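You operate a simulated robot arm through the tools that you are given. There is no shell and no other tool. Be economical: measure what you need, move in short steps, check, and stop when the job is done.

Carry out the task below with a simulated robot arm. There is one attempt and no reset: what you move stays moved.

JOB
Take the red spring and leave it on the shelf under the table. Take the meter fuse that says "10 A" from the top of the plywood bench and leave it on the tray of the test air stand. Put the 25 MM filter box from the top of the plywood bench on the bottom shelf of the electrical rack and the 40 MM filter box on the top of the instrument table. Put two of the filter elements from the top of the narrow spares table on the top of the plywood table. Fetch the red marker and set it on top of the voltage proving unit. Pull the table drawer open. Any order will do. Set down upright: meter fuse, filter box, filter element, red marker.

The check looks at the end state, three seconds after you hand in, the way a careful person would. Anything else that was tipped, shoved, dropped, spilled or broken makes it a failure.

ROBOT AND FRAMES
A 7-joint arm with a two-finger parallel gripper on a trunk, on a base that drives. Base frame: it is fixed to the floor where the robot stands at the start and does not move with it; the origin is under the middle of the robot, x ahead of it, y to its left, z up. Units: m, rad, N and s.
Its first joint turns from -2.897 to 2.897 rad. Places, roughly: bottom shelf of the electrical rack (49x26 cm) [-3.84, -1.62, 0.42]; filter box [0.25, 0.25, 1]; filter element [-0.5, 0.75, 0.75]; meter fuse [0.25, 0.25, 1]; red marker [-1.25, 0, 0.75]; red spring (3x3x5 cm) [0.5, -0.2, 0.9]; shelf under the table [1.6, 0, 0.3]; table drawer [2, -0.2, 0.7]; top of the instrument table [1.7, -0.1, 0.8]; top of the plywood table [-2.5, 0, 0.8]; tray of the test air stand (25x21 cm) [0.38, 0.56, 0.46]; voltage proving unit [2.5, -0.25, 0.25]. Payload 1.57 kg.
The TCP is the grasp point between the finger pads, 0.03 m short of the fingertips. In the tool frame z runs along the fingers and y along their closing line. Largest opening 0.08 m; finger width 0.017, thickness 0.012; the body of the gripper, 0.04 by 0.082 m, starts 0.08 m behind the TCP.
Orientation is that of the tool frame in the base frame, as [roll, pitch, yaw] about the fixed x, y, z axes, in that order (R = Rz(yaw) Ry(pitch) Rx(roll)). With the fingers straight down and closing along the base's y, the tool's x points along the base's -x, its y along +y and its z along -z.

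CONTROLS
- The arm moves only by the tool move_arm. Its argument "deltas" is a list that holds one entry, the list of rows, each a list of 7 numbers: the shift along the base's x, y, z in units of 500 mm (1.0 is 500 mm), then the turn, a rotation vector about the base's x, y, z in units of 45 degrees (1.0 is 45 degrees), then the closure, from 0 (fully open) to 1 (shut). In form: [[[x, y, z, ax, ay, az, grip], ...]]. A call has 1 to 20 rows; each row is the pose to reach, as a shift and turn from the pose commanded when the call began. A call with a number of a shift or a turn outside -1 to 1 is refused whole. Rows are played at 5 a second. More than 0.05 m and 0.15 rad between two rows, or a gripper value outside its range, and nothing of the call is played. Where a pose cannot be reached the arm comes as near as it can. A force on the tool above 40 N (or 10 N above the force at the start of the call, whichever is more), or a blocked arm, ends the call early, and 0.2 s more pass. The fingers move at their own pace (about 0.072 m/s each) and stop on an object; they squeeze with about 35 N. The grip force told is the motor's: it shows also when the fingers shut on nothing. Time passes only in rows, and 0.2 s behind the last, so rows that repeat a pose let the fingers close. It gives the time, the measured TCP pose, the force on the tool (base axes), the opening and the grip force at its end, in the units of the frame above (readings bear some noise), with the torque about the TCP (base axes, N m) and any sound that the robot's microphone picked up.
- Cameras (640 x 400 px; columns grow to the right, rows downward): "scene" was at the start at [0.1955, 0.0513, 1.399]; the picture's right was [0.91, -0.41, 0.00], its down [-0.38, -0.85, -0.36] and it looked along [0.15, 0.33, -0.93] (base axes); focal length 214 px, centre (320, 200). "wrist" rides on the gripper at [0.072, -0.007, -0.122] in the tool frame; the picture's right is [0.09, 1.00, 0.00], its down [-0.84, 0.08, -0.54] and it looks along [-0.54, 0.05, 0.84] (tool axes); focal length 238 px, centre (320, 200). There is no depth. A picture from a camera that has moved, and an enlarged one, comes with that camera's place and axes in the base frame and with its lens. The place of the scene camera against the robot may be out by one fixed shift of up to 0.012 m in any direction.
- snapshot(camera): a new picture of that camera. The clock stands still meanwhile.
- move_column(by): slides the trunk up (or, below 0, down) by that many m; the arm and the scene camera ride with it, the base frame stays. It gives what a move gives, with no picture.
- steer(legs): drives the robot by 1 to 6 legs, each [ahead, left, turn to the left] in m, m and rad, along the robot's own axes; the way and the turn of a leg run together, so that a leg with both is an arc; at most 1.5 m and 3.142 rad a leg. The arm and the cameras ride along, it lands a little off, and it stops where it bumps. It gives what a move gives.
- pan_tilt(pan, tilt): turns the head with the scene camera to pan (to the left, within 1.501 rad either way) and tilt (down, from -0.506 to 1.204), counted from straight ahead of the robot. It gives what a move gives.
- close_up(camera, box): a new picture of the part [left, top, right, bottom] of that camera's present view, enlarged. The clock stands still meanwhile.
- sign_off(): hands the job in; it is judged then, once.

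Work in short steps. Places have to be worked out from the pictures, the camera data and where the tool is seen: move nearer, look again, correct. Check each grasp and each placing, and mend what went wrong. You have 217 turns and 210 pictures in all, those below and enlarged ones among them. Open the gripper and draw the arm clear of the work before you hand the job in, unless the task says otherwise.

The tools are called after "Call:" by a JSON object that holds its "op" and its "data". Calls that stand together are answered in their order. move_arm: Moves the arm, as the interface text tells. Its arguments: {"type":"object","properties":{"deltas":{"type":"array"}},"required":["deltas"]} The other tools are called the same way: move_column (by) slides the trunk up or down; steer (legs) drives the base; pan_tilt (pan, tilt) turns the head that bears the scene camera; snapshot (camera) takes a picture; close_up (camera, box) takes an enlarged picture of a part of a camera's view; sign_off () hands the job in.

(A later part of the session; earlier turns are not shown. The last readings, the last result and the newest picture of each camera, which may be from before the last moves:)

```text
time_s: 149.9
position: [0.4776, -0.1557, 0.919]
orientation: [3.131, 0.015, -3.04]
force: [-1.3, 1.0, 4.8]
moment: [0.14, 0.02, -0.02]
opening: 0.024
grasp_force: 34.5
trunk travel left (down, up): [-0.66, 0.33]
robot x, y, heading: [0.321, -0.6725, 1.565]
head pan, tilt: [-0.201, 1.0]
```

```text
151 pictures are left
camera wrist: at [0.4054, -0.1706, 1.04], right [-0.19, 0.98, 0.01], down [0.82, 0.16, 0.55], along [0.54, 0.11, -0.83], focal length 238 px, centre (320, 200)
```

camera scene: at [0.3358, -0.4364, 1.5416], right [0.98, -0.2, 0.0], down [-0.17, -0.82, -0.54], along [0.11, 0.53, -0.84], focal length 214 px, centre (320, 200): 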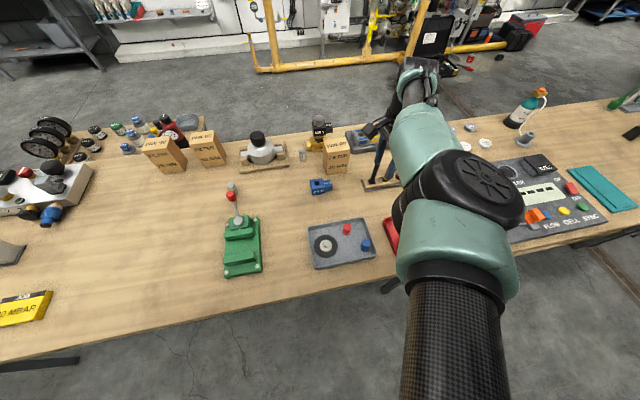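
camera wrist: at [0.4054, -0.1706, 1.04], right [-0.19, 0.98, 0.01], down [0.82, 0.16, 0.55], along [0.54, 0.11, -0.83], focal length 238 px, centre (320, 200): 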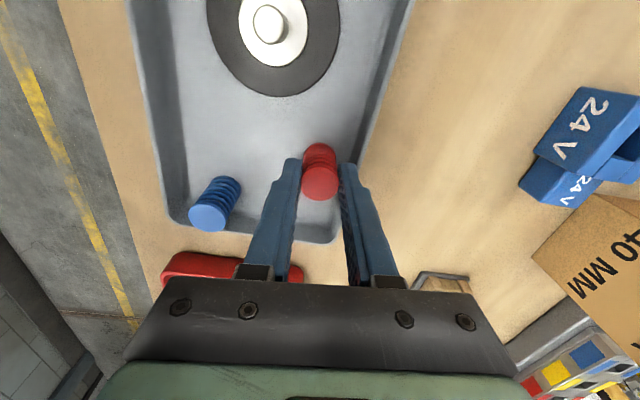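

Gripped (24 mm, 34.5 N). I lift and check.

Call:
{"op": "move_arm", "data": {"deltas": [[[0, 0, 0.06, 0, 0, 0, 1], [0, 0, 0.14, 0, 0, 0, 1], [0, 0, 0.22, 0, 0, 0, 1], [0, 0, 0.3, 0, 0, 0, 1], [0, -0.06, 0.36, 0, 0, 0, 1]]]}}

Call:
{"op": "snapshot", "data": {"camera": "wrist"}}

Call:
{"op": "snapshot", "data": {"camera": "scene"}}

```text
time_s: 151.1
position: [0.4762, -0.1857, 1.1017]
orientation: [3.131, 0.012, -3.039]
force: [-0.5, 0.3, -0.8]
moment: [-0.01, 0.03, 0.02]
opening: 0.0241
grasp_force: 34.1
trunk travel left (down, up): [-0.66, 0.33]
robot x, y, heading: [0.3165, -0.6754, 1.571]
head pan, tilt: [-0.201, 1.0]
```

```text
150 pictures are left
camera wrist: at [0.4048, -0.2007, 1.2216], right [-0.19, 0.98, 0.01], down [0.82, 0.16, 0.55], along [0.54, 0.12, -0.83], focal length 238 px, centre (320, 200)
```

wrist: 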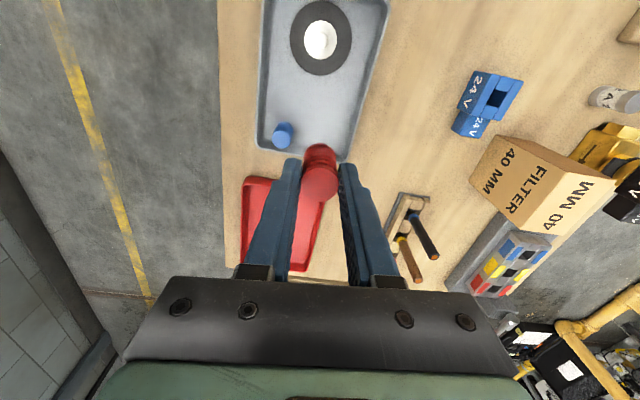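

```text
149 pictures are left
camera scene: at [0.3353, -0.4372, 1.4217], right [0.98, -0.2, 0.0], down [-0.17, -0.82, -0.54], along [0.11, 0.53, -0.84], focal length 214 px, centre (320, 200)
```

scene: 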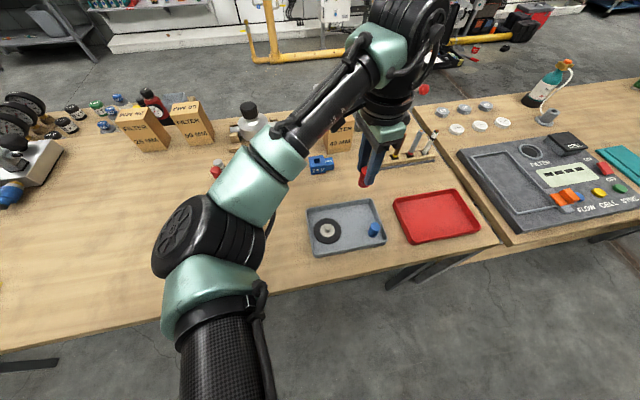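

The spring is securely held. I back away from the bench and drive to the shelf side of the instrument table.

Call:
{"op": "steer", "data": {"legs": [[-0.65, 0, 0], [0, -1.1, 0]]}}

Call:
{"op": "move_column", "data": {"by": -0.4}}

Call:
{"op": "pan_tilt", "data": {"pan": 0, "tilt": 0.55}}

Call:
{"op": "snapshot", "data": {"camera": "scene"}}

```text
time_s: 159.9
position: [1.5765, -0.8393, 1.1007]
orientation: [3.131, 0.012, -3.034]
force: [0.3, 0.9, 0.6]
moment: [0.01, -0.01, -0.03]
opening: 0.0242
grasp_force: 35.0
trunk travel left (down, up): [-0.66, 0.33]
robot x, y, heading: [1.4156, -1.3303, 1.573]
head pan, tilt: [-0.201, 1.0]
```

```text
time_s: 163.8
position: [1.5744, -0.8401, 0.7007]
orientation: [3.132, 0.015, -3.033]
force: [0.4, 1.3, -1.1]
moment: [-0.04, -0.01, -0.02]
opening: 0.0241
grasp_force: 35.1
trunk travel left (down, up): [-0.26, 0.73]
robot x, y, heading: [1.4211, -1.3323, 1.571]
head pan, tilt: [-0.201, 1.0]
```

```text
time_s: 164.7
position: [1.5748, -0.8406, 0.7011]
orientation: [3.131, 0.015, -3.034]
force: [0.2, 0.5, 0.5]
moment: [-0.04, -0.04, -0.01]
opening: 0.024
grasp_force: 35.6
trunk travel left (down, up): [-0.26, 0.73]
robot x, y, heading: [1.418, -1.3302, 1.576]
head pan, tilt: [0.0, 0.55]
```

```text
148 pictures are left
camera scene: at [1.4213, -1.071, 1.058], right [1.0, 0.0, 0.0], down [0.0, -0.52, -0.85], along [0.0, 0.85, -0.52], focal length 214 px, centre (320, 200)
```

scene: 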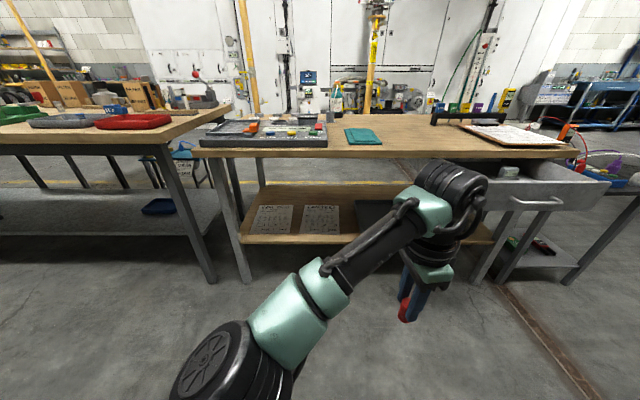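

I rotate the wrist so its camera looks toward the shelf (+y), fingers then closing along x.

Call:
{"op": "move_arm", "data": {"deltas": [[[0, 0, 0, 0, 0, 0.18, 1], [0, 0, 0, 0, 0, 0.36, 1], [0, 0, 0, 0, 0, 0.54, 1], [0, 0, 0, 0, 0, 0.72, 1], [0, 0, 0, 0, 0, 0.9, 1], [0, 0, 0, 0, 0, 1.0, 1]]]}}

Call:
{"op": "move_arm", "data": {"deltas": [[[0, 0, 0, 0, 0, 0.18, 1], [0, 0, 0, 0, 0, 0.36, 1], [0, 0, 0, 0, 0, 0.54, 1], [0, 0, 0, 0, 0, 0.72, 1], [0, 0, 0, 0, 0, 0.86, 1]]]}}

Call:
{"op": "snapshot", "data": {"camera": "wrist"}}

```text
time_s: 166.1
position: [1.5751, -0.8405, 0.7012]
orientation: [3.132, 0.013, -2.247]
force: [-0.2, -0.4, -1.2]
moment: [0.03, 0.0, -0.01]
opening: 0.024
grasp_force: 35.1
trunk travel left (down, up): [-0.26, 0.73]
robot x, y, heading: [1.4198, -1.3355, 1.576]
head pan, tilt: [0.0, 0.55]
```

```text
time_s: 167.3
position: [1.5756, -0.8399, 0.7006]
orientation: [3.131, 0.014, -1.568]
force: [0.2, -0.7, -0.8]
moment: [0.01, 0.02, 0.01]
opening: 0.024
grasp_force: 35.0
trunk travel left (down, up): [-0.26, 0.73]
robot x, y, heading: [1.4162, -1.3305, 1.576]
head pan, tilt: [0.0, 0.55]
```

```text
147 pictures are left
camera wrist: at [1.5836, -0.9131, 0.8211], right [-1.0, -0.09, 0.01], down [-0.07, 0.83, 0.55], along [-0.06, 0.55, -0.83], focal length 238 px, centre (320, 200)
```

wrist: 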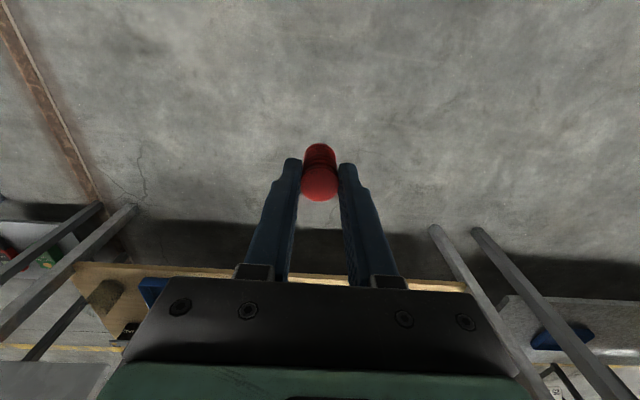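

Call:
{"op": "steer", "data": {"legs": [[0.25, 0, 0]]}}

Call:
{"op": "snapshot", "data": {"camera": "wrist"}}

Call:
{"op": "snapshot", "data": {"camera": "scene"}}

```text
time_s: 169.1
position: [1.5743, -0.5887, 0.7009]
orientation: [3.133, 0.014, -1.571]
force: [0.2, 0.5, -0.5]
moment: [0.03, -0.03, 0.0]
opening: 0.0241
grasp_force: 35.5
trunk travel left (down, up): [-0.26, 0.73]
robot x, y, heading: [1.417, -1.0843, 1.578]
head pan, tilt: [0.0, 0.55]
```

```text
146 pictures are left
camera wrist: at [1.5829, -0.6631, 0.8212], right [-1.0, -0.09, 0.01], down [-0.07, 0.83, 0.55], along [-0.06, 0.55, -0.83], focal length 238 px, centre (320, 200)
```

wrist: 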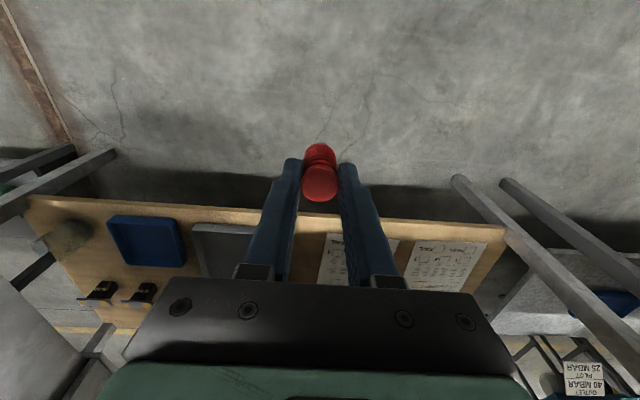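

```text
145 pictures are left
camera scene: at [1.4207, -0.8208, 1.0581], right [1.0, 0.0, 0.0], down [0.0, -0.52, -0.85], along [0.0, 0.85, -0.52], focal length 214 px, centre (320, 200)
```

scene: 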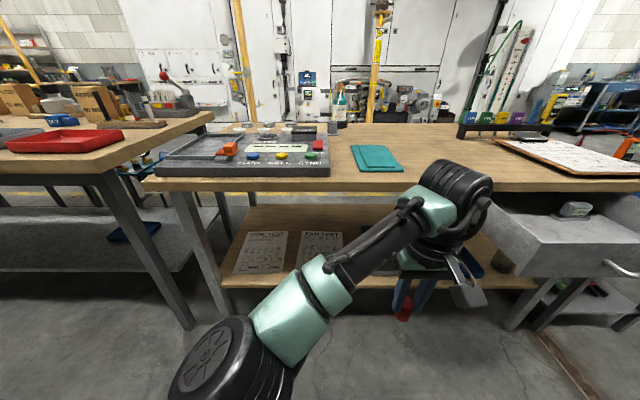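

Triangulation gives shelf top z≈0.30 with its front edge at y≈−0.247; the gap between the FAN TEST card and the grey tray is around x≈1.555. I lower trunk 0.15 and arm so the spring base is ~4 cm above the shelf, still outside.

Call:
{"op": "move_column", "data": {"by": -0.15}}

Call:
{"op": "move_arm", "data": {"deltas": [[[0, 0, -0.09, 0, 0, 0, 1], [0, 0, -0.18, 0, 0, 0, 1], [-0.02, 0, -0.27, 0, 0, 0, 1], [-0.03, 0, -0.35, 0, 0, 0, 1]]]}}

Call:
{"op": "snapshot", "data": {"camera": "wrist"}}

Call:
{"op": "snapshot", "data": {"camera": "scene"}}

```text
time_s: 170.9
position: [1.5751, -0.5906, 0.5511]
orientation: [3.132, 0.014, -1.573]
force: [0.6, -0.5, 0.3]
moment: [-0.03, 0.01, 0.01]
opening: 0.0244
grasp_force: 34.9
trunk travel left (down, up): [-0.11, 0.88]
robot x, y, heading: [1.4206, -1.0805, 1.574]
head pan, tilt: [0.0, 0.55]
```

```text
time_s: 171.9
position: [1.5588, -0.5905, 0.3761]
orientation: [3.131, 0.015, -1.575]
force: [-0.3, -0.5, -0.5]
moment: [0.01, -0.03, 0.02]
opening: 0.0242
grasp_force: 35.1
trunk travel left (down, up): [-0.11, 0.88]
robot x, y, heading: [1.4199, -1.0823, 1.571]
head pan, tilt: [0.0, 0.55]
```

```text
144 pictures are left
camera wrist: at [1.5671, -0.6634, 0.4968], right [-1.0, -0.09, 0.01], down [-0.07, 0.83, 0.56], along [-0.06, 0.55, -0.83], focal length 238 px, centre (320, 200)
```

wrist: 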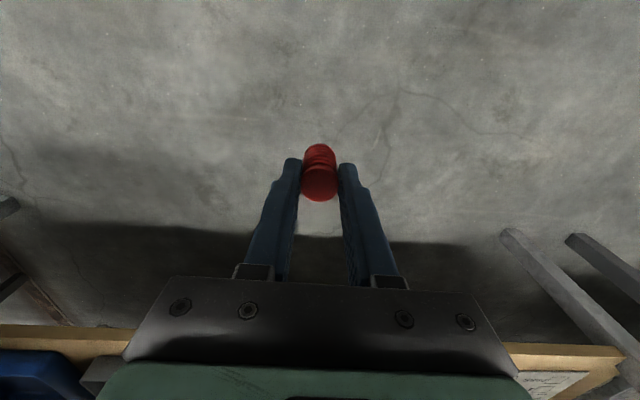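

```text
143 pictures are left
camera scene: at [1.4207, -0.8209, 0.9082], right [1.0, 0.0, 0.0], down [0.0, -0.52, -0.85], along [0.0, 0.85, -0.52], focal length 214 px, centre (320, 200)
```

scene: 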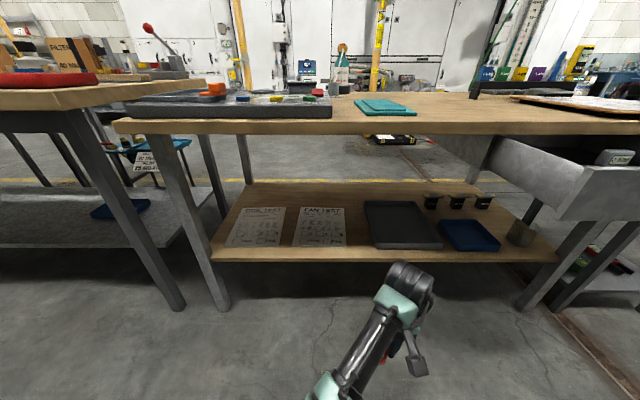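

The gap (x 1.515–1.615) is clear. I drive ahead 0.375 m to bring the spring over the shelf at y≈−0.215.

Call:
{"op": "steer", "data": {"legs": [[0.2, 0, 0], [0.175, 0, 0]]}}

Call:
{"op": "snapshot", "data": {"camera": "wrist"}}

Call:
{"op": "snapshot", "data": {"camera": "scene"}}

```text
time_s: 174.5
position: [1.5572, -0.2165, 0.3766]
orientation: [3.129, 0.013, -1.571]
force: [0.4, -0.8, -0.2]
moment: [0.01, 0.0, 0.05]
opening: 0.0239
grasp_force: 35.5
trunk travel left (down, up): [-0.11, 0.88]
robot x, y, heading: [1.4222, -0.7077, 1.572]
head pan, tilt: [0.0, 0.55]
```

```text
142 pictures are left
camera wrist: at [1.5651, -0.2891, 0.4971], right [-1.0, -0.09, 0.01], down [-0.07, 0.83, 0.55], along [-0.06, 0.55, -0.83], focal length 238 px, centre (320, 200)
```

wrist: 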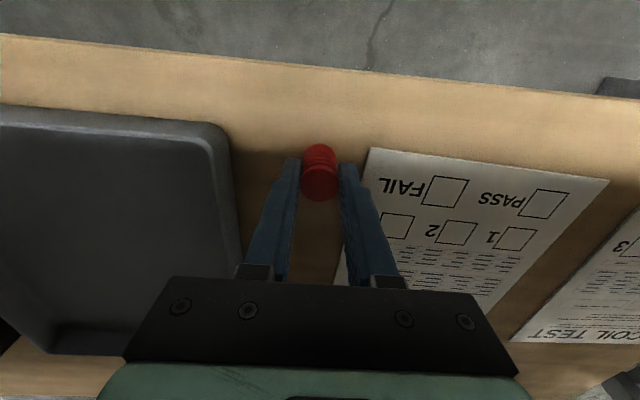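

```text
141 pictures are left
camera scene: at [1.4188, -0.4468, 0.9081], right [1.0, 0.0, 0.0], down [0.0, -0.52, -0.85], along [0.0, 0.85, -0.52], focal length 214 px, centre (320, 200)
```

scene: 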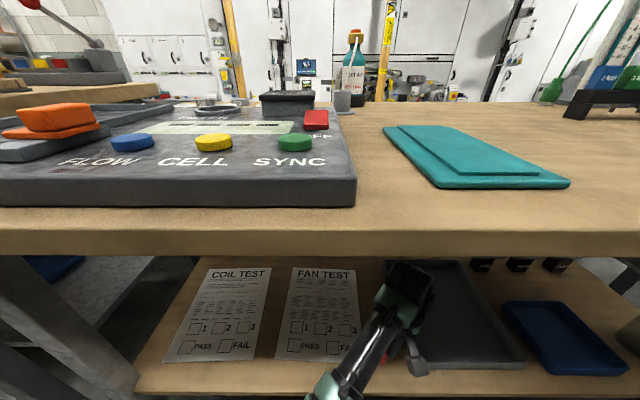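

Well positioned over bare wood. I lower in small steps and watch the force.

Call:
{"op": "move_arm", "data": {"deltas": [[[0.01, 0, -0.03, 0, 0, 0, 1], [0.014, 0, -0.06, 0, 0, 0, 1], [0.014, 0, -0.076, 0, 0, 0, 1], [0.014, 0, -0.084, 0, 0, 0, 1]]]}}

```text
time_s: 175.1
position: [1.562, -0.2123, 0.3583]
orientation: [3.134, 0.028, -1.57]
force: [-0.7, -6.1, 16.6]
moment: [-0.14, -0.01, -0.02]
opening: 0.0241
grasp_force: 35.9
trunk travel left (down, up): [-0.11, 0.88]
robot x, y, heading: [1.4209, -0.7037, 1.574]
head pan, tilt: [0.0, 0.55]
stopped in row 2: the force on the tool passed its limit at 52 N (the readings are from after the stop); the commanded pose is now the measured one
```

Contact at TCP 0.358 – the spring is standing on the shelf. I open slightly, then rise straight up.

Call:
{"op": "move_arm", "data": {"deltas": [[[0, 0, 0.002, 0, 0, 0, 0.62], [0, 0, 0.002, 0, 0, 0, 0.5], [0, 0, 0.002, 0, 0, 0, 0.5]]]}}

Call:
{"op": "snapshot", "data": {"camera": "wrist"}}

```text
time_s: 175.9
position: [1.5613, -0.213, 0.3563]
orientation: [3.13, 0.024, -1.57]
force: [0.4, -0.2, -0.2]
moment: [0.02, -0.01, -0.02]
opening: 0.0401
grasp_force: 0.0
trunk travel left (down, up): [-0.11, 0.88]
robot x, y, heading: [1.4153, -0.71, 1.576]
head pan, tilt: [0.0, 0.55]
```

```text
140 pictures are left
camera wrist: at [1.5702, -0.2872, 0.4761], right [-1.0, -0.09, 0.01], down [-0.07, 0.82, 0.56], along [-0.06, 0.56, -0.83], focal length 238 px, centre (320, 200)
```

wrist: 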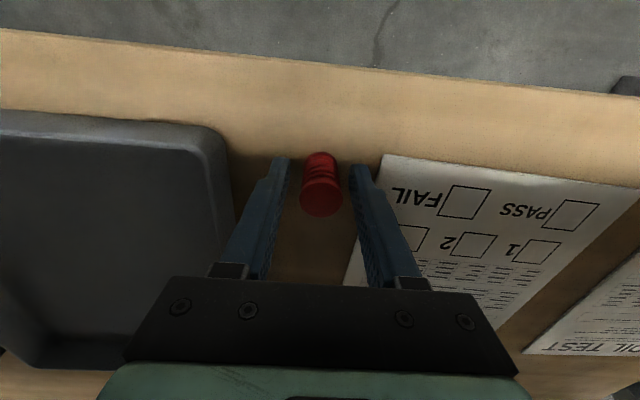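

The spring stands free. I rise 5 cm and drive straight back.

Call:
{"op": "move_arm", "data": {"deltas": [[[0, 0, 0.04, 0, 0, 0, 0.5], [0, 0, 0.09, 0, 0, 0, 0.5], [0, 0, 0.12, 0, 0, 0, 0.5]]]}}

Call:
{"op": "steer", "data": {"legs": [[-0.5, 0, 0]]}}

Call:
{"op": "snapshot", "data": {"camera": "scene"}}

```text
time_s: 176.7
position: [1.5608, -0.213, 0.4179]
orientation: [3.13, 0.026, -1.568]
force: [-0.6, 1.1, -0.1]
moment: [-0.01, -0.01, 0.01]
opening: 0.0399
grasp_force: 0.0
trunk travel left (down, up): [-0.11, 0.88]
robot x, y, heading: [1.4135, -0.7064, 1.578]
head pan, tilt: [0.0, 0.55]
```

```text
time_s: 179.7
position: [1.5654, -0.7107, 0.4175]
orientation: [3.13, 0.025, -1.572]
force: [-0.3, -0.1, 0.4]
moment: [0.0, -0.01, -0.03]
opening: 0.0399
grasp_force: 0.0
trunk travel left (down, up): [-0.11, 0.88]
robot x, y, heading: [1.4204, -1.2067, 1.574]
head pan, tilt: [0.0, 0.55]
```

```text
139 pictures are left
camera scene: at [1.4211, -0.9444, 0.9081], right [1.0, 0.0, 0.0], down [0.0, -0.52, -0.85], along [0.0, 0.85, -0.52], focal length 214 px, centre (320, 200)
```

scene: 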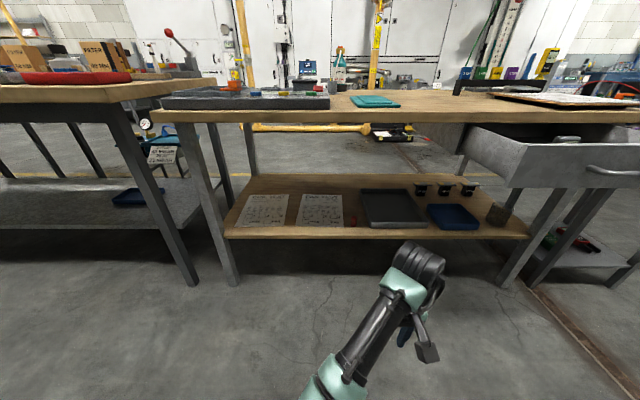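

The red spring stands on the shelf. Next the 40 MM box: I raise the trunk and drive to the bench in front of it.

Call:
{"op": "move_column", "data": {"by": 0.4}}

Call:
{"op": "move_column", "data": {"by": 0.4}}

Call:
{"op": "steer", "data": {"legs": [[0, 1.07, 0], [0.6, 0, 0]]}}

Call:
{"op": "snapshot", "data": {"camera": "wrist"}}

Call:
{"op": "snapshot", "data": {"camera": "scene"}}

```text
time_s: 183.5
position: [1.5648, -0.7105, 0.8162]
orientation: [3.131, 0.024, -1.571]
force: [0.2, 0.0, 0.7]
moment: [-0.01, -0.01, 0.01]
opening: 0.0401
grasp_force: 0.0
trunk travel left (down, up): [-0.51, 0.48]
robot x, y, heading: [1.4161, -1.2069, 1.574]
head pan, tilt: [0.0, 0.55]
```

```text
time_s: 187.3
position: [1.5656, -0.7107, 1.216]
orientation: [3.132, 0.024, -1.571]
force: [-0.1, 0.0, 0.2]
moment: [0.0, 0.01, -0.01]
opening: 0.0399
grasp_force: 0.1
trunk travel left (down, up): [-0.91, 0.08]
robot x, y, heading: [1.4224, -1.2028, 1.577]
head pan, tilt: [0.0, 0.55]
```

```text
time_s: 195.8
position: [0.4949, -0.1047, 1.2161]
orientation: [3.132, 0.025, -1.569]
force: [-0.1, 0.1, -0.4]
moment: [0.0, -0.01, 0.03]
opening: 0.04
grasp_force: 0.1
trunk travel left (down, up): [-0.91, 0.08]
robot x, y, heading: [0.347, -0.5978, 1.574]
head pan, tilt: [0.0, 0.55]
```

```text
138 pictures are left
camera wrist: at [0.5032, -0.1792, 1.3366], right [-1.0, -0.09, 0.01], down [-0.07, 0.82, 0.56], along [-0.06, 0.56, -0.83], focal length 238 px, centre (320, 200)
```

wrist: 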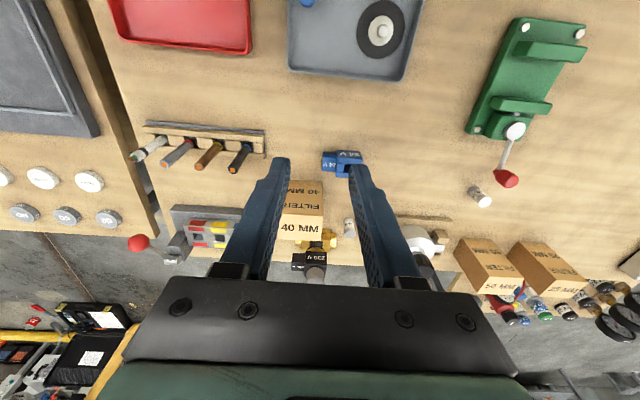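

```text
137 pictures are left
camera scene: at [0.3513, -0.339, 1.7082], right [1.0, 0.0, 0.0], down [0.0, -0.52, -0.85], along [0.0, 0.85, -0.52], focal length 214 px, centre (320, 200)
```

scene: 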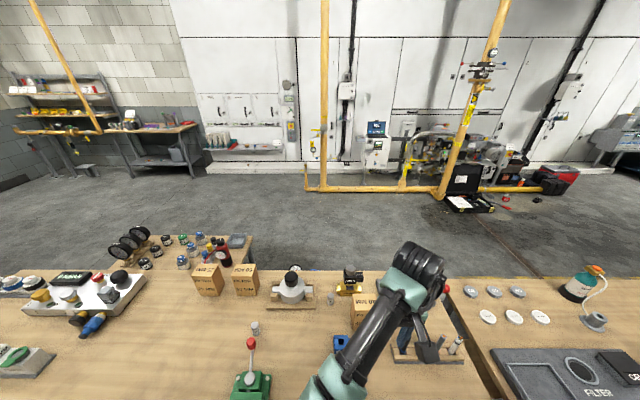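

Call:
{"op": "close_up", "data": {"camera": "wrist", "box": [240, 140, 400, 280]}}

Call:
{"op": "close_up", "data": {"camera": "scene", "box": [180, 220, 400, 360]}}

```text
2.86 times, centred on (320, 210) of wrist
camera zoom: at [0.5032, -0.1792, 1.3366], right [-1.0, -0.09, 0.01], down [-0.07, 0.82, 0.56], along [-0.06, 0.56, -0.83], focal length 681 px, centre (320, 171)
```

zoom: 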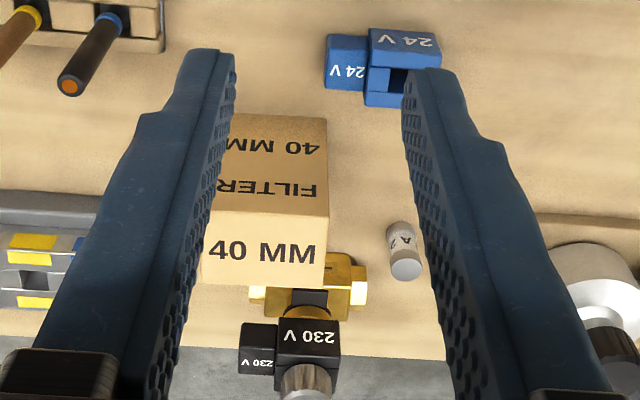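

```text
2.86 times, centred on (290, 290) of scene
camera zoom: at [0.3513, -0.339, 1.7082], right [1.0, 0.0, 0.0], down [0.0, -0.52, -0.85], along [0.0, 0.85, -0.52], focal length 613 px, centre (406, -57)
```

zoom: 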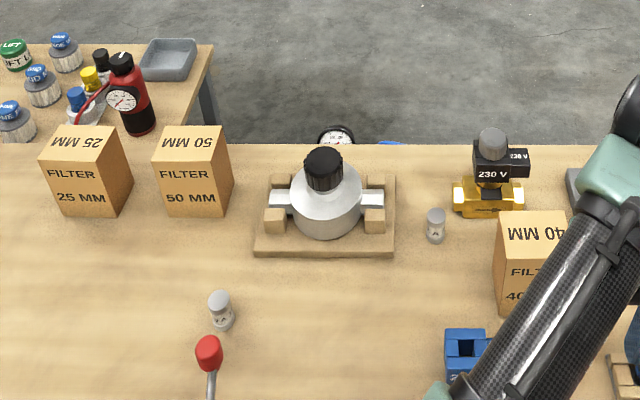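

The 40 MM box is ~12 cm tall, thinner along y. I rotate the gripper to close along y, open fully, drive 0.2 ahead, and look down on it.

Call:
{"op": "move_arm", "data": {"deltas": [[[0, 0, 0, 0, 0, -0.18, 0], [0, 0, 0, 0, 0, -0.36, 0], [0, 0, 0, 0, 0, -0.54, 0], [0, 0, 0, 0, 0, -0.72, 0], [0, 0, 0, 0, 0, -0.9, 0], [0, 0, 0, 0, 0, -1.0, 0]]]}}

Call:
{"op": "move_arm", "data": {"deltas": [[[0, 0, 0, 0, 0, -0.18, 0], [0, 0, 0, 0, 0, -0.36, 0], [0, 0, 0, 0, 0, -0.54, 0], [0, 0, 0, 0, 0, -0.72, 0], [0, 0, 0, 0, 0, -0.9, 0], [0, 0, 0, 0, 0, -1.0, 0]]]}}

Call:
{"op": "steer", "data": {"legs": [[0.2, 0, 0]]}}

Call:
{"op": "snapshot", "data": {"camera": "wrist"}}

```text
time_s: 197.2
position: [0.4946, -0.1049, 1.2167]
orientation: [3.132, 0.026, -2.355]
force: [-0.1, -1.0, -0.5]
moment: [-0.02, 0.02, 0.0]
opening: 0.0799
grasp_force: 0.0
trunk travel left (down, up): [-0.91, 0.08]
robot x, y, heading: [0.3514, -0.5949, 1.572]
head pan, tilt: [0.0, 0.55]
```

```text
time_s: 198.6
position: [0.4946, -0.104, 1.2158]
orientation: [3.131, 0.026, 3.14]
force: [-0.2, 0.6, -0.1]
moment: [0.02, 0.01, 0.01]
opening: 0.08
grasp_force: 0.0
trunk travel left (down, up): [-0.91, 0.08]
robot x, y, heading: [0.349, -0.5989, 1.574]
head pan, tilt: [0.0, 0.55]
```

```text
time_s: 200.2
position: [0.4941, 0.0943, 1.2169]
orientation: [3.131, 0.026, -3.14]
force: [-0.8, -1.2, 0.6]
moment: [0.02, -0.03, 0.0]
opening: 0.08
grasp_force: 0.0
trunk travel left (down, up): [-0.91, 0.08]
robot x, y, heading: [0.3524, -0.3978, 1.577]
head pan, tilt: [0.0, 0.55]
```

```text
134 pictures are left
camera wrist: at [0.4193, 0.0869, 1.3367], right [-0.09, 1.0, 0.01], down [0.82, 0.07, 0.56], along [0.56, 0.06, -0.83], focal length 238 px, centre (320, 200)
```

wrist: 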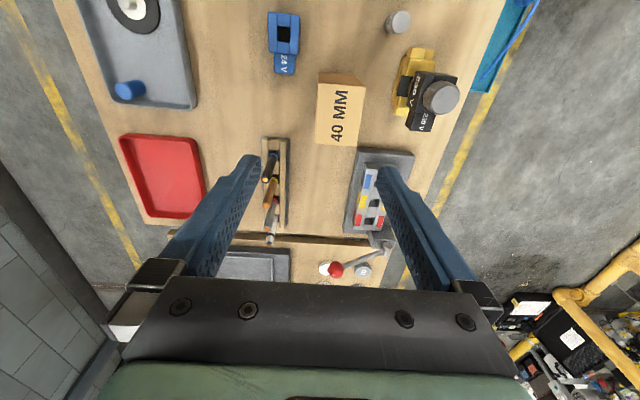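

Box top spans x 0.466–0.546, y 0.093–0.156 (centre 0.506, 0.125). I centre over it, level the tool, lower the trunk 0.15, and re-check.

Call:
{"op": "move_arm", "data": {"deltas": [[[0.012, 0.03, 0, 0, 0.033, 0, 0], [0.024, 0.062, 0, 0, 0.033, 0, 0]]]}}

Call:
{"op": "move_column", "data": {"by": -0.15}}

Call:
{"op": "snapshot", "data": {"camera": "wrist"}}

```text
time_s: 200.8
position: [0.5051, 0.126, 1.2166]
orientation: [3.132, -0.001, -3.141]
force: [0.0, 1.0, 0.2]
moment: [0.01, 0.0, 0.01]
opening: 0.0802
grasp_force: 0.1
trunk travel left (down, up): [-0.91, 0.08]
robot x, y, heading: [0.3488, -0.399, 1.575]
head pan, tilt: [0.0, 0.55]
```

```text
time_s: 202.6
position: [0.507, 0.125, 1.068]
orientation: [3.132, 0.001, -3.138]
force: [-0.7, 0.7, 0.4]
moment: [0.01, -0.03, 0.0]
opening: 0.0799
grasp_force: 0.0
trunk travel left (down, up): [-0.76, 0.23]
robot x, y, heading: [0.3462, -0.3991, 1.577]
head pan, tilt: [0.0, 0.55]
```

```text
133 pictures are left
camera wrist: at [0.4346, 0.1178, 1.1886], right [-0.09, 1.0, 0.01], down [0.84, 0.07, 0.54], along [0.54, 0.06, -0.84], focal length 238 px, centre (320, 200)
```

wrist: 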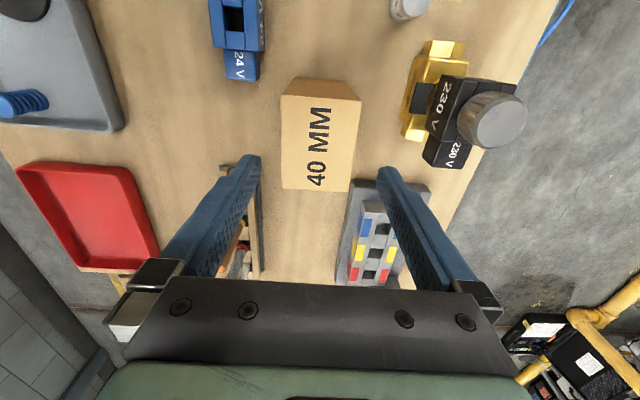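

Box is centred between the fingers (width ≈62 mm). I descend 0.105 and close.

Call:
{"op": "move_arm", "data": {"deltas": [[[0, 0, -0.07, 0, 0, 0, 0], [0, 0, -0.14, 0, 0, 0, 0], [0, 0, -0.21, 0, 0, 0, 0], [0, 0, -0.21, 0, 0, 0, 0.5], [0, 0, -0.21, 0, 0, 0, 0.5], [0, 0, -0.21, 0, 0, 0, 0.5]]]}}

Call:
{"op": "snapshot", "data": {"camera": "wrist"}}

```text
time_s: 204.0
position: [0.5055, 0.1249, 0.9613]
orientation: [3.131, -0.001, -3.139]
force: [1.0, -1.4, 1.2]
moment: [-0.21, 0.07, 0.06]
opening: 0.0648
grasp_force: 34.9
trunk travel left (down, up): [-0.76, 0.23]
robot x, y, heading: [0.3535, -0.3987, 1.578]
head pan, tilt: [0.0, 0.55]
```

```text
132 pictures are left
camera wrist: at [0.4349, 0.1175, 1.0825], right [-0.09, 1.0, 0.01], down [0.84, 0.07, 0.54], along [0.54, 0.06, -0.84], focal length 238 px, centre (320, 200)
```

wrist: 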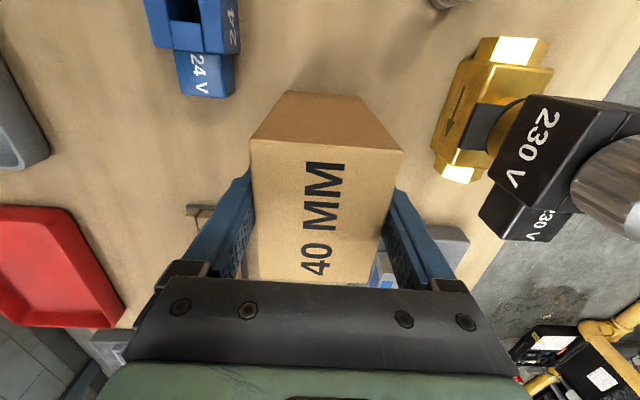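

Gripped at 65 mm. I lift it clear (arm +0.1, trunk +0.22) and check.

Call:
{"op": "move_arm", "data": {"deltas": [[[0, 0, 0.04, 0, 0, 0, 0.5], [0, 0, 0.1, 0, 0, 0, 0.5], [0, 0, 0.16, 0, 0, 0, 0.5], [0, 0, 0.2, 0, 0, 0, 0.5]]]}}

Call:
{"op": "move_column", "data": {"by": 0.22}}

Call:
{"op": "snapshot", "data": {"camera": "scene"}}

Call:
{"op": "snapshot", "data": {"camera": "wrist"}}

```text
time_s: 205.0
position: [0.5059, 0.1258, 1.0614]
orientation: [3.133, 0.001, -3.14]
force: [-0.5, -0.7, -2.4]
moment: [-0.06, 0.01, -0.02]
opening: 0.0647
grasp_force: 35.0
trunk travel left (down, up): [-0.76, 0.23]
robot x, y, heading: [0.3475, -0.3974, 1.571]
head pan, tilt: [0.0, 0.55]
```

```text
time_s: 207.3
position: [0.5074, 0.1252, 1.2806]
orientation: [3.132, 0.001, -3.141]
force: [0.8, 0.0, -1.5]
moment: [0.0, 0.0, -0.01]
opening: 0.0649
grasp_force: 35.2
trunk travel left (down, up): [-0.98, 0.01]
robot x, y, heading: [0.3518, -0.3972, 1.575]
head pan, tilt: [0.0, 0.55]
```

```text
131 pictures are left
camera scene: at [0.3505, -0.139, 1.778], right [1.0, 0.0, 0.0], down [0.0, -0.52, -0.85], along [0.0, 0.85, -0.52], focal length 214 px, centre (320, 200)
```

scene: 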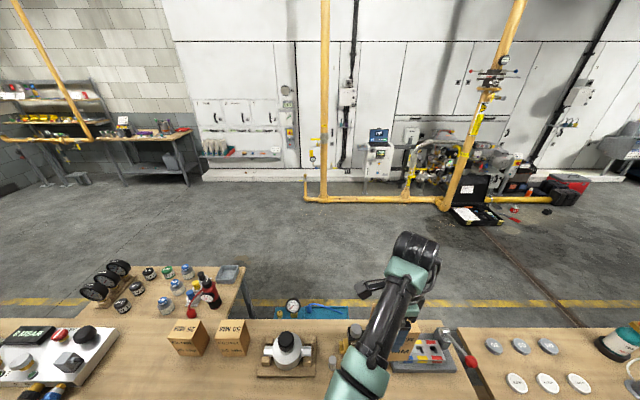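

```text
130 pictures are left
camera wrist: at [0.435, 0.118, 1.403], right [-0.09, 1.0, 0.01], down [0.84, 0.07, 0.54], along [0.54, 0.06, -0.84], focal length 238 px, centre (320, 200)
```

wrist: 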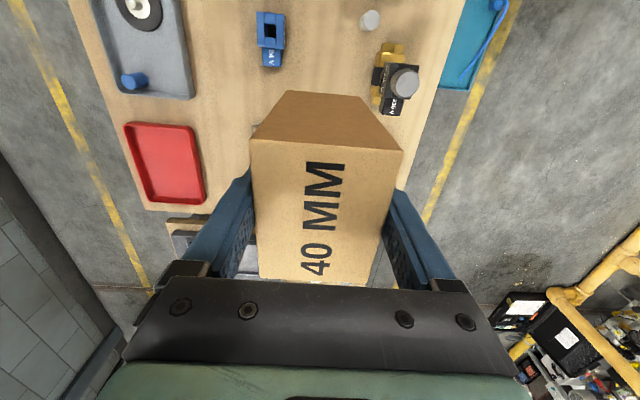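

The box is held. I drive east above the tables to the free area of the instrument table (target TCP ≈ (1.83, −0.05)).

Call:
{"op": "steer", "data": {"legs": [[-0.175, -1.325, 0]]}}

Call:
{"op": "pan_tilt", "data": {"pan": 0, "tilt": 0.95}}

Call:
{"op": "snapshot", "data": {"camera": "scene"}}

Call:
{"op": "snapshot", "data": {"camera": "wrist"}}

```text
time_s: 214.0
position: [1.8244, -0.0355, 1.281]
orientation: [3.132, 0.0, -3.134]
force: [0.4, 0.6, -2.1]
moment: [0.01, 0.06, -0.02]
opening: 0.0644
grasp_force: 34.6
trunk travel left (down, up): [-0.98, 0.01]
robot x, y, heading: [1.67, -0.5652, 1.582]
head pan, tilt: [0.0, 0.55]
```

```text
time_s: 214.9
position: [1.8241, -0.0371, 1.2805]
orientation: [3.131, 0.0, -3.134]
force: [0.3, 0.2, -2.2]
moment: [0.01, 0.02, 0.01]
opening: 0.0647
grasp_force: 34.6
trunk travel left (down, up): [-0.98, 0.01]
robot x, y, heading: [1.6728, -0.5622, 1.58]
head pan, tilt: [0.0, 0.949]
```

```text
129 pictures are left
camera scene: at [1.6706, -0.3185, 1.7452], right [1.0, 0.01, 0.0], down [0.01, -0.81, -0.58], along [-0.01, 0.58, -0.81], focal length 214 px, centre (320, 200)
```

scene: 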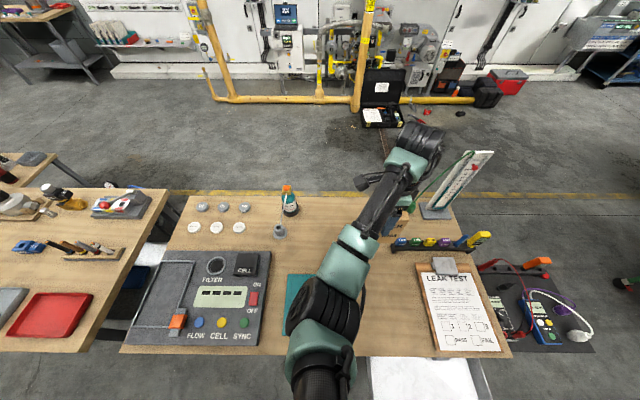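

```text
128 pictures are left
camera wrist: at [1.7532, -0.0439, 1.403], right [-0.1, 0.99, 0.01], down [0.84, 0.08, 0.54], along [0.54, 0.06, -0.84], focal length 238 px, centre (320, 200)
```

wrist: 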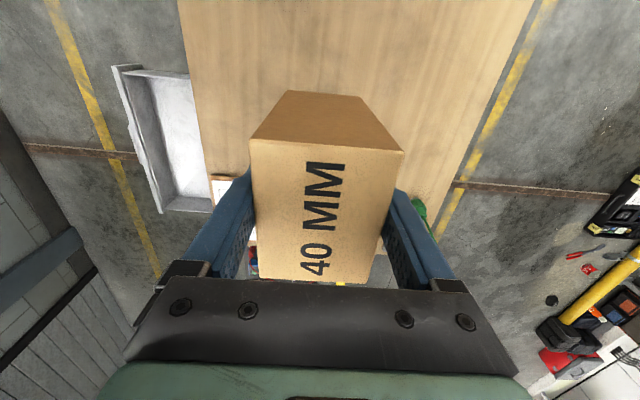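

The landing area is clear. I lower the trunk 0.3 and check the elbow and box clearance.

Call:
{"op": "move_column", "data": {"by": -0.3}}

Call:
{"op": "snapshot", "data": {"camera": "scene"}}

Call:
{"op": "snapshot", "data": {"camera": "wrist"}}

```text
time_s: 217.9
position: [1.8237, -0.0368, 0.9803]
orientation: [3.131, 0.001, -3.133]
force: [-0.7, -0.1, -3.1]
moment: [0.0, -0.01, 0.0]
opening: 0.065
grasp_force: 35.7
trunk travel left (down, up): [-0.68, 0.31]
robot x, y, heading: [1.6735, -0.5631, 1.58]
head pan, tilt: [0.0, 0.949]
```

```text
127 pictures are left
camera scene: at [1.6706, -0.3187, 1.4452], right [1.0, 0.01, 0.0], down [0.01, -0.81, -0.58], along [-0.01, 0.58, -0.81], focal length 214 px, centre (320, 200)
```

scene: 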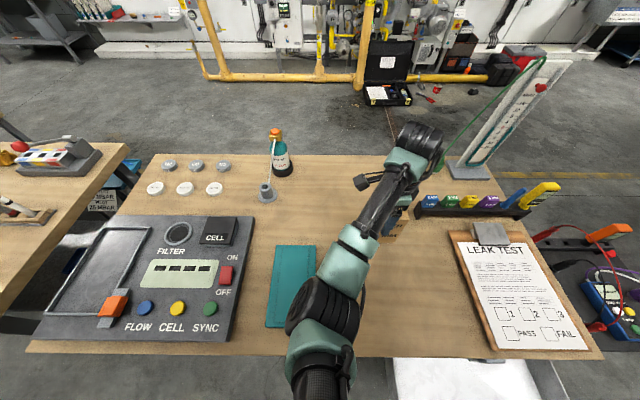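

```text
126 pictures are left
camera wrist: at [1.7532, -0.044, 1.1031], right [-0.1, 0.99, 0.01], down [0.84, 0.08, 0.54], along [0.54, 0.06, -0.84], focal length 238 px, centre (320, 200)
```

wrist: 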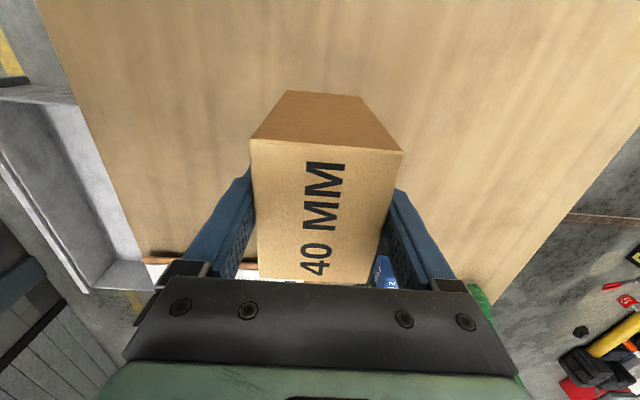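

Clear. I lower the box slowly until it touches.

Call:
{"op": "move_arm", "data": {"deltas": [[[0, 0, -0.06, 0, 0, 0, 0.5], [0, 0, -0.12, 0, 0, 0, 0.5], [0, 0, -0.15, 0, 0, 0, 0.5], [0, 0, -0.165, 0, 0, 0, 0.5], [0, 0, -0.18, 0, 0, 0, 0.5], [0, 0, -0.19, 0, 0, 0, 0.5], [0, 0, -0.2, 0, 0, 0, 0.5], [0, 0, -0.21, 0, 0, 0, 0.5], [0, 0, -0.22, 0, 0, 0, 0.5]]]}}

```text
time_s: 219.3
position: [1.8243, -0.0358, 0.8938]
orientation: [3.126, 0.005, -3.135]
force: [-1.8, -6.6, 16.4]
moment: [-1.21, 0.25, -0.03]
opening: 0.0645
grasp_force: 35.3
trunk travel left (down, up): [-0.68, 0.31]
robot x, y, heading: [1.6703, -0.5599, 1.58]
head pan, tilt: [0.0, 0.949]
stopped in row 7: the force on the tool passed its limit at 48 N (the readings are from after the stop); the commanded pose is now the measured one
```

The box touched the table at TCP 0.894. I release and lift away.

Call:
{"op": "move_arm", "data": {"deltas": [[[0, 0, 0, 0, 0, 0, 0.1], [0, 0, 0, 0, 0, 0, 0], [0, 0, 0, 0, 0, 0, 0], [0, 0, 0.06, 0, 0, 0, 0], [0, 0, 0.14, 0, 0, 0, 0], [0, 0, 0.22, 0, 0, 0, 0], [0, 0, 0.3, 0, 0, 0, 0]]]}}

Call:
{"op": "snapshot", "data": {"camera": "wrist"}}

```text
time_s: 220.9
position: [1.8238, -0.0347, 1.0412]
orientation: [3.127, 0.001, -3.133]
force: [-0.6, 0.4, 0.0]
moment: [0.01, 0.01, 0.0]
opening: 0.0798
grasp_force: 0.0
trunk travel left (down, up): [-0.68, 0.31]
robot x, y, heading: [1.6692, -0.5619, 1.58]
head pan, tilt: [0.0, 0.949]
```

```text
125 pictures are left
camera wrist: at [1.7532, -0.0429, 1.1628], right [-0.1, 0.99, 0.01], down [0.84, 0.08, 0.54], along [0.54, 0.07, -0.84], focal length 238 px, centre (320, 200)
```

wrist: 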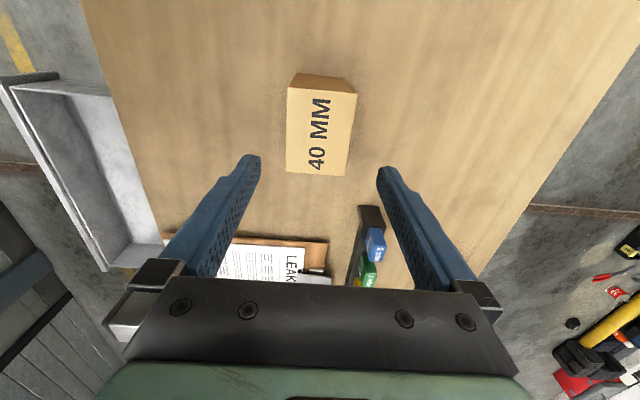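

The 40 MM box stands on the instrument table. Now the meter fuses: I raise the trunk and return to the bench, near the fuse at about (0.396, 0.186).

Call:
{"op": "move_column", "data": {"by": 0.25}}

Call:
{"op": "steer", "data": {"legs": [[0, 1.43, 0]]}}

Call:
{"op": "snapshot", "data": {"camera": "wrist"}}

Call:
{"op": "snapshot", "data": {"camera": "scene"}}

```text
time_s: 223.5
position: [1.8258, -0.0337, 1.292]
orientation: [3.125, 0.004, -3.134]
force: [0.1, 0.8, -0.2]
moment: [-0.02, -0.01, 0.03]
opening: 0.0797
grasp_force: 0.1
trunk travel left (down, up): [-0.93, 0.06]
robot x, y, heading: [1.6697, -0.5598, 1.573]
head pan, tilt: [0.0, 0.949]
```

```text
time_s: 230.6
position: [0.4088, -0.0442, 1.2915]
orientation: [3.124, 0.002, 3.141]
force: [0.1, -0.6, 0.0]
moment: [-0.01, 0.01, -0.02]
opening: 0.0798
grasp_force: 0.0
trunk travel left (down, up): [-0.93, 0.06]
robot x, y, heading: [0.2514, -0.5713, 1.577]
head pan, tilt: [0.0, 0.949]
```

```text
124 pictures are left
camera wrist: at [0.3381, -0.0531, 1.4127], right [-0.09, 1.0, 0.01], down [0.84, 0.07, 0.55], along [0.54, 0.06, -0.84], focal length 238 px, centre (320, 200)
```

wrist: 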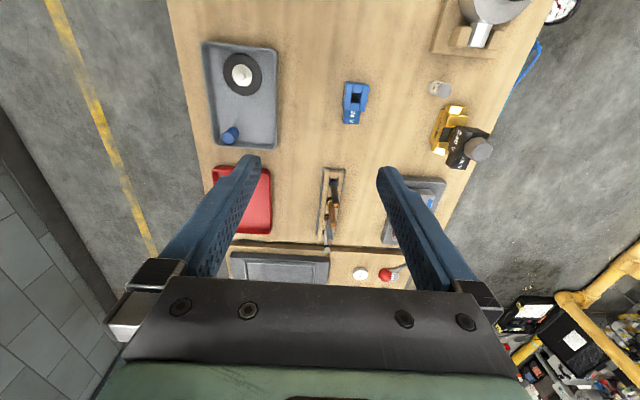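

```text
123 pictures are left
camera scene: at [0.2533, -0.3289, 1.6952], right [1.0, 0.0, 0.0], down [0.0, -0.81, -0.58], along [0.0, 0.58, -0.81], focal length 214 px, centre (320, 200)
```

scene: 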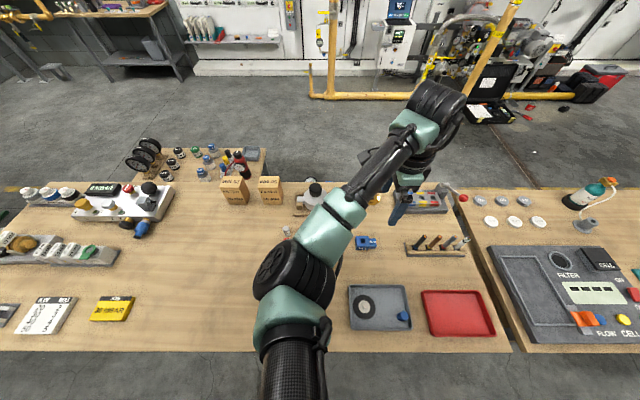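

Call:
{"op": "close_up", "data": {"camera": "scene", "box": [220, 170, 400, 290]}}

Call:
{"op": "close_up", "data": {"camera": "wrist", "box": [410, 70, 470, 110]}}

```text
3.33 times, centred on (310, 230) of scene
camera zoom: at [0.2533, -0.3289, 1.6952], right [1.0, 0.0, 0.0], down [0.0, -0.81, -0.58], along [0.0, 0.58, -0.81], focal length 715 px, centre (353, 100)
```

zoom: 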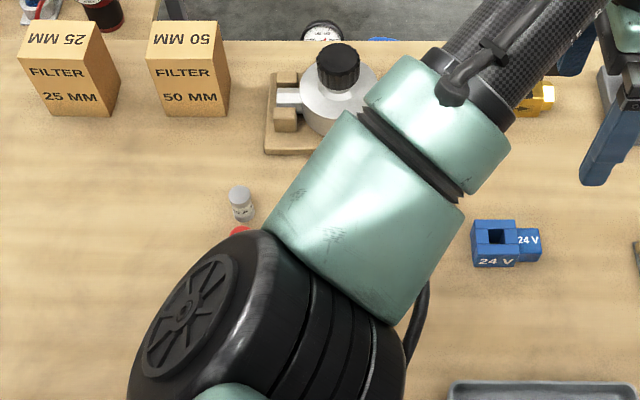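

```text
10.00 times, centred on (440, 90) of wrist
camera zoom: at [0.3381, -0.0531, 1.4127], right [-0.09, 1.0, 0.01], down [0.84, 0.07, 0.55], along [0.54, 0.06, -0.84], focal length 2384 px, centre (-880, 1300)
```

zoom: 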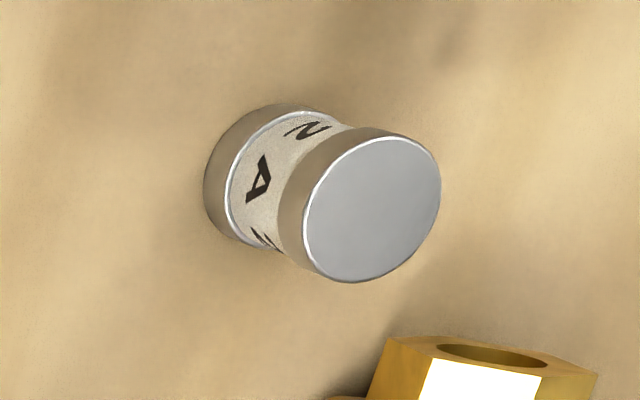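

The near fuse shows "2" and "A". I zoom in on the other fuse.

Call:
{"op": "close_up", "data": {"camera": "scene", "box": [276, 220, 306, 240]}}

Call:
{"op": "steer", "data": {"legs": [[0.05, 0.3, 0]]}}

Call:
{"op": "snapshot", "data": {"camera": "wrist"}}

```text
16.00 times, centred on (291, 230) of scene
camera zoom: at [0.2533, -0.3289, 1.6952], right [1.0, 0.0, 0.0], down [0.0, -0.81, -0.58], along [0.0, 0.58, -0.81], focal length 3432 px, centre (784, -280)
```

zoom: 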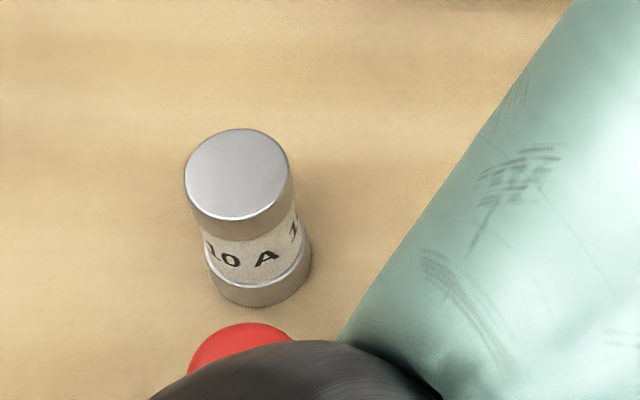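

```text
time_s: 232.6
position: [0.1117, 0.0032, 1.2909]
orientation: [3.126, 0.002, -3.141]
force: [-0.5, 0.9, 0.4]
moment: [0.02, 0.0, 0.02]
opening: 0.0802
grasp_force: 0.1
trunk travel left (down, up): [-0.93, 0.06]
robot x, y, heading: [-0.0474, -0.5241, 1.573]
head pan, tilt: [0.0, 0.949]
```

```text
119 pictures are left
camera wrist: at [0.0401, -0.0042, 1.4127], right [-0.09, 1.0, 0.01], down [0.84, 0.07, 0.55], along [0.54, 0.06, -0.84], focal length 238 px, centre (320, 200)
```

wrist: 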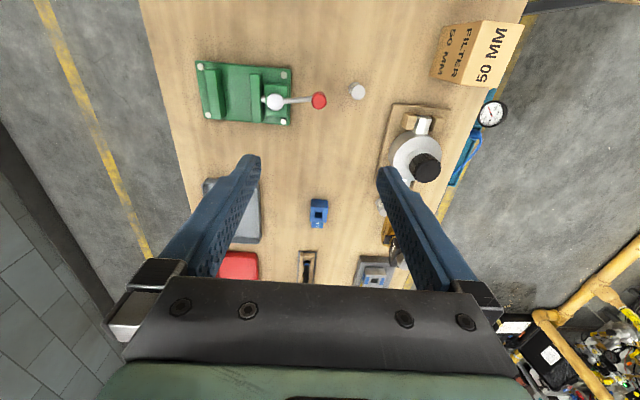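

The far fuse reads "10 A", at about (0.103, 0.077). I line up over it and lower the trunk 0.2.

Call:
{"op": "steer", "data": {"legs": [[0.075, 0.01, 0]]}}

Call:
{"op": "move_column", "data": {"by": -0.2}}

Call:
{"op": "snapshot", "data": {"camera": "wrist"}}

```text
time_s: 233.7
position: [0.1013, 0.0782, 1.2911]
orientation: [3.127, 0.003, -3.14]
force: [-0.8, -0.3, -0.3]
moment: [0.02, -0.02, 0.04]
opening: 0.08
grasp_force: 0.1
trunk travel left (down, up): [-0.93, 0.06]
robot x, y, heading: [-0.0564, -0.4471, 1.575]
head pan, tilt: [0.0, 0.949]
```

```text
time_s: 235.8
position: [0.1, 0.0779, 1.0912]
orientation: [3.124, 0.003, -3.141]
force: [0.2, 0.1, -0.5]
moment: [-0.01, 0.0, -0.03]
opening: 0.08
grasp_force: 0.0
trunk travel left (down, up): [-0.73, 0.26]
robot x, y, heading: [-0.0538, -0.4426, 1.572]
head pan, tilt: [0.0, 0.949]
```

```text
118 pictures are left
camera wrist: at [0.0292, 0.0707, 1.2128], right [-0.09, 1.0, 0.01], down [0.84, 0.07, 0.55], along [0.54, 0.06, -0.84], focal length 238 px, centre (320, 200)
```

wrist: 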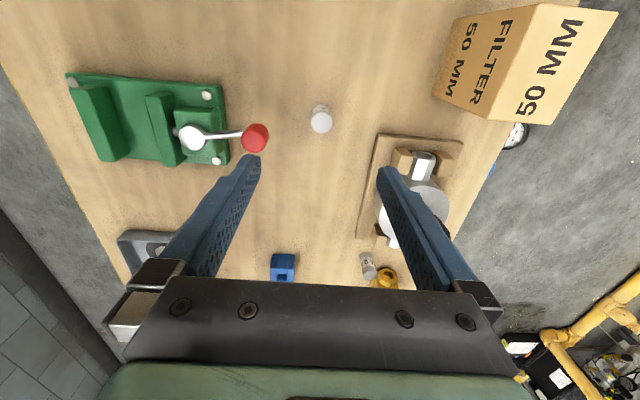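

Call:
{"op": "move_arm", "data": {"deltas": [[[0, 0.008, -0.08, 0, 0, 0, 0.44], [0, 0.008, -0.16, 0, 0, 0, 0.44], [0, 0.008, -0.2, 0, 0, 0, 0.44]]]}}

Call:
{"op": "snapshot", "data": {"camera": "wrist"}}

```text
time_s: 236.6
position: [0.1006, 0.083, 0.9908]
orientation: [3.125, 0.002, 3.14]
force: [-0.8, -0.1, 0.8]
moment: [0.03, 0.02, 0.03]
opening: 0.0444
grasp_force: 0.0
trunk travel left (down, up): [-0.73, 0.26]
robot x, y, heading: [-0.0594, -0.4461, 1.574]
head pan, tilt: [0.0, 0.949]
```

```text
117 pictures are left
camera wrist: at [0.0296, 0.0751, 1.1123], right [-0.09, 1.0, 0.02], down [0.84, 0.07, 0.55], along [0.54, 0.06, -0.84], focal length 238 px, centre (320, 200)
```

wrist: 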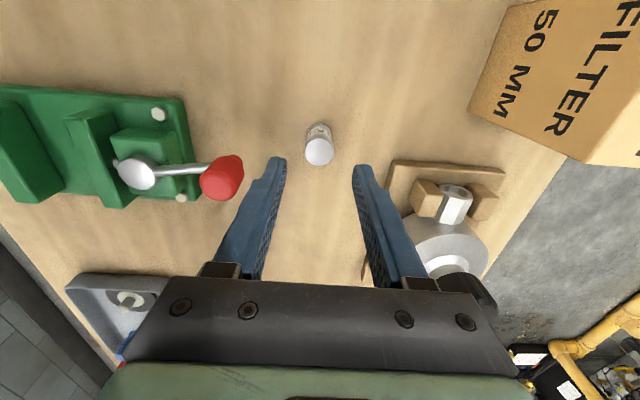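

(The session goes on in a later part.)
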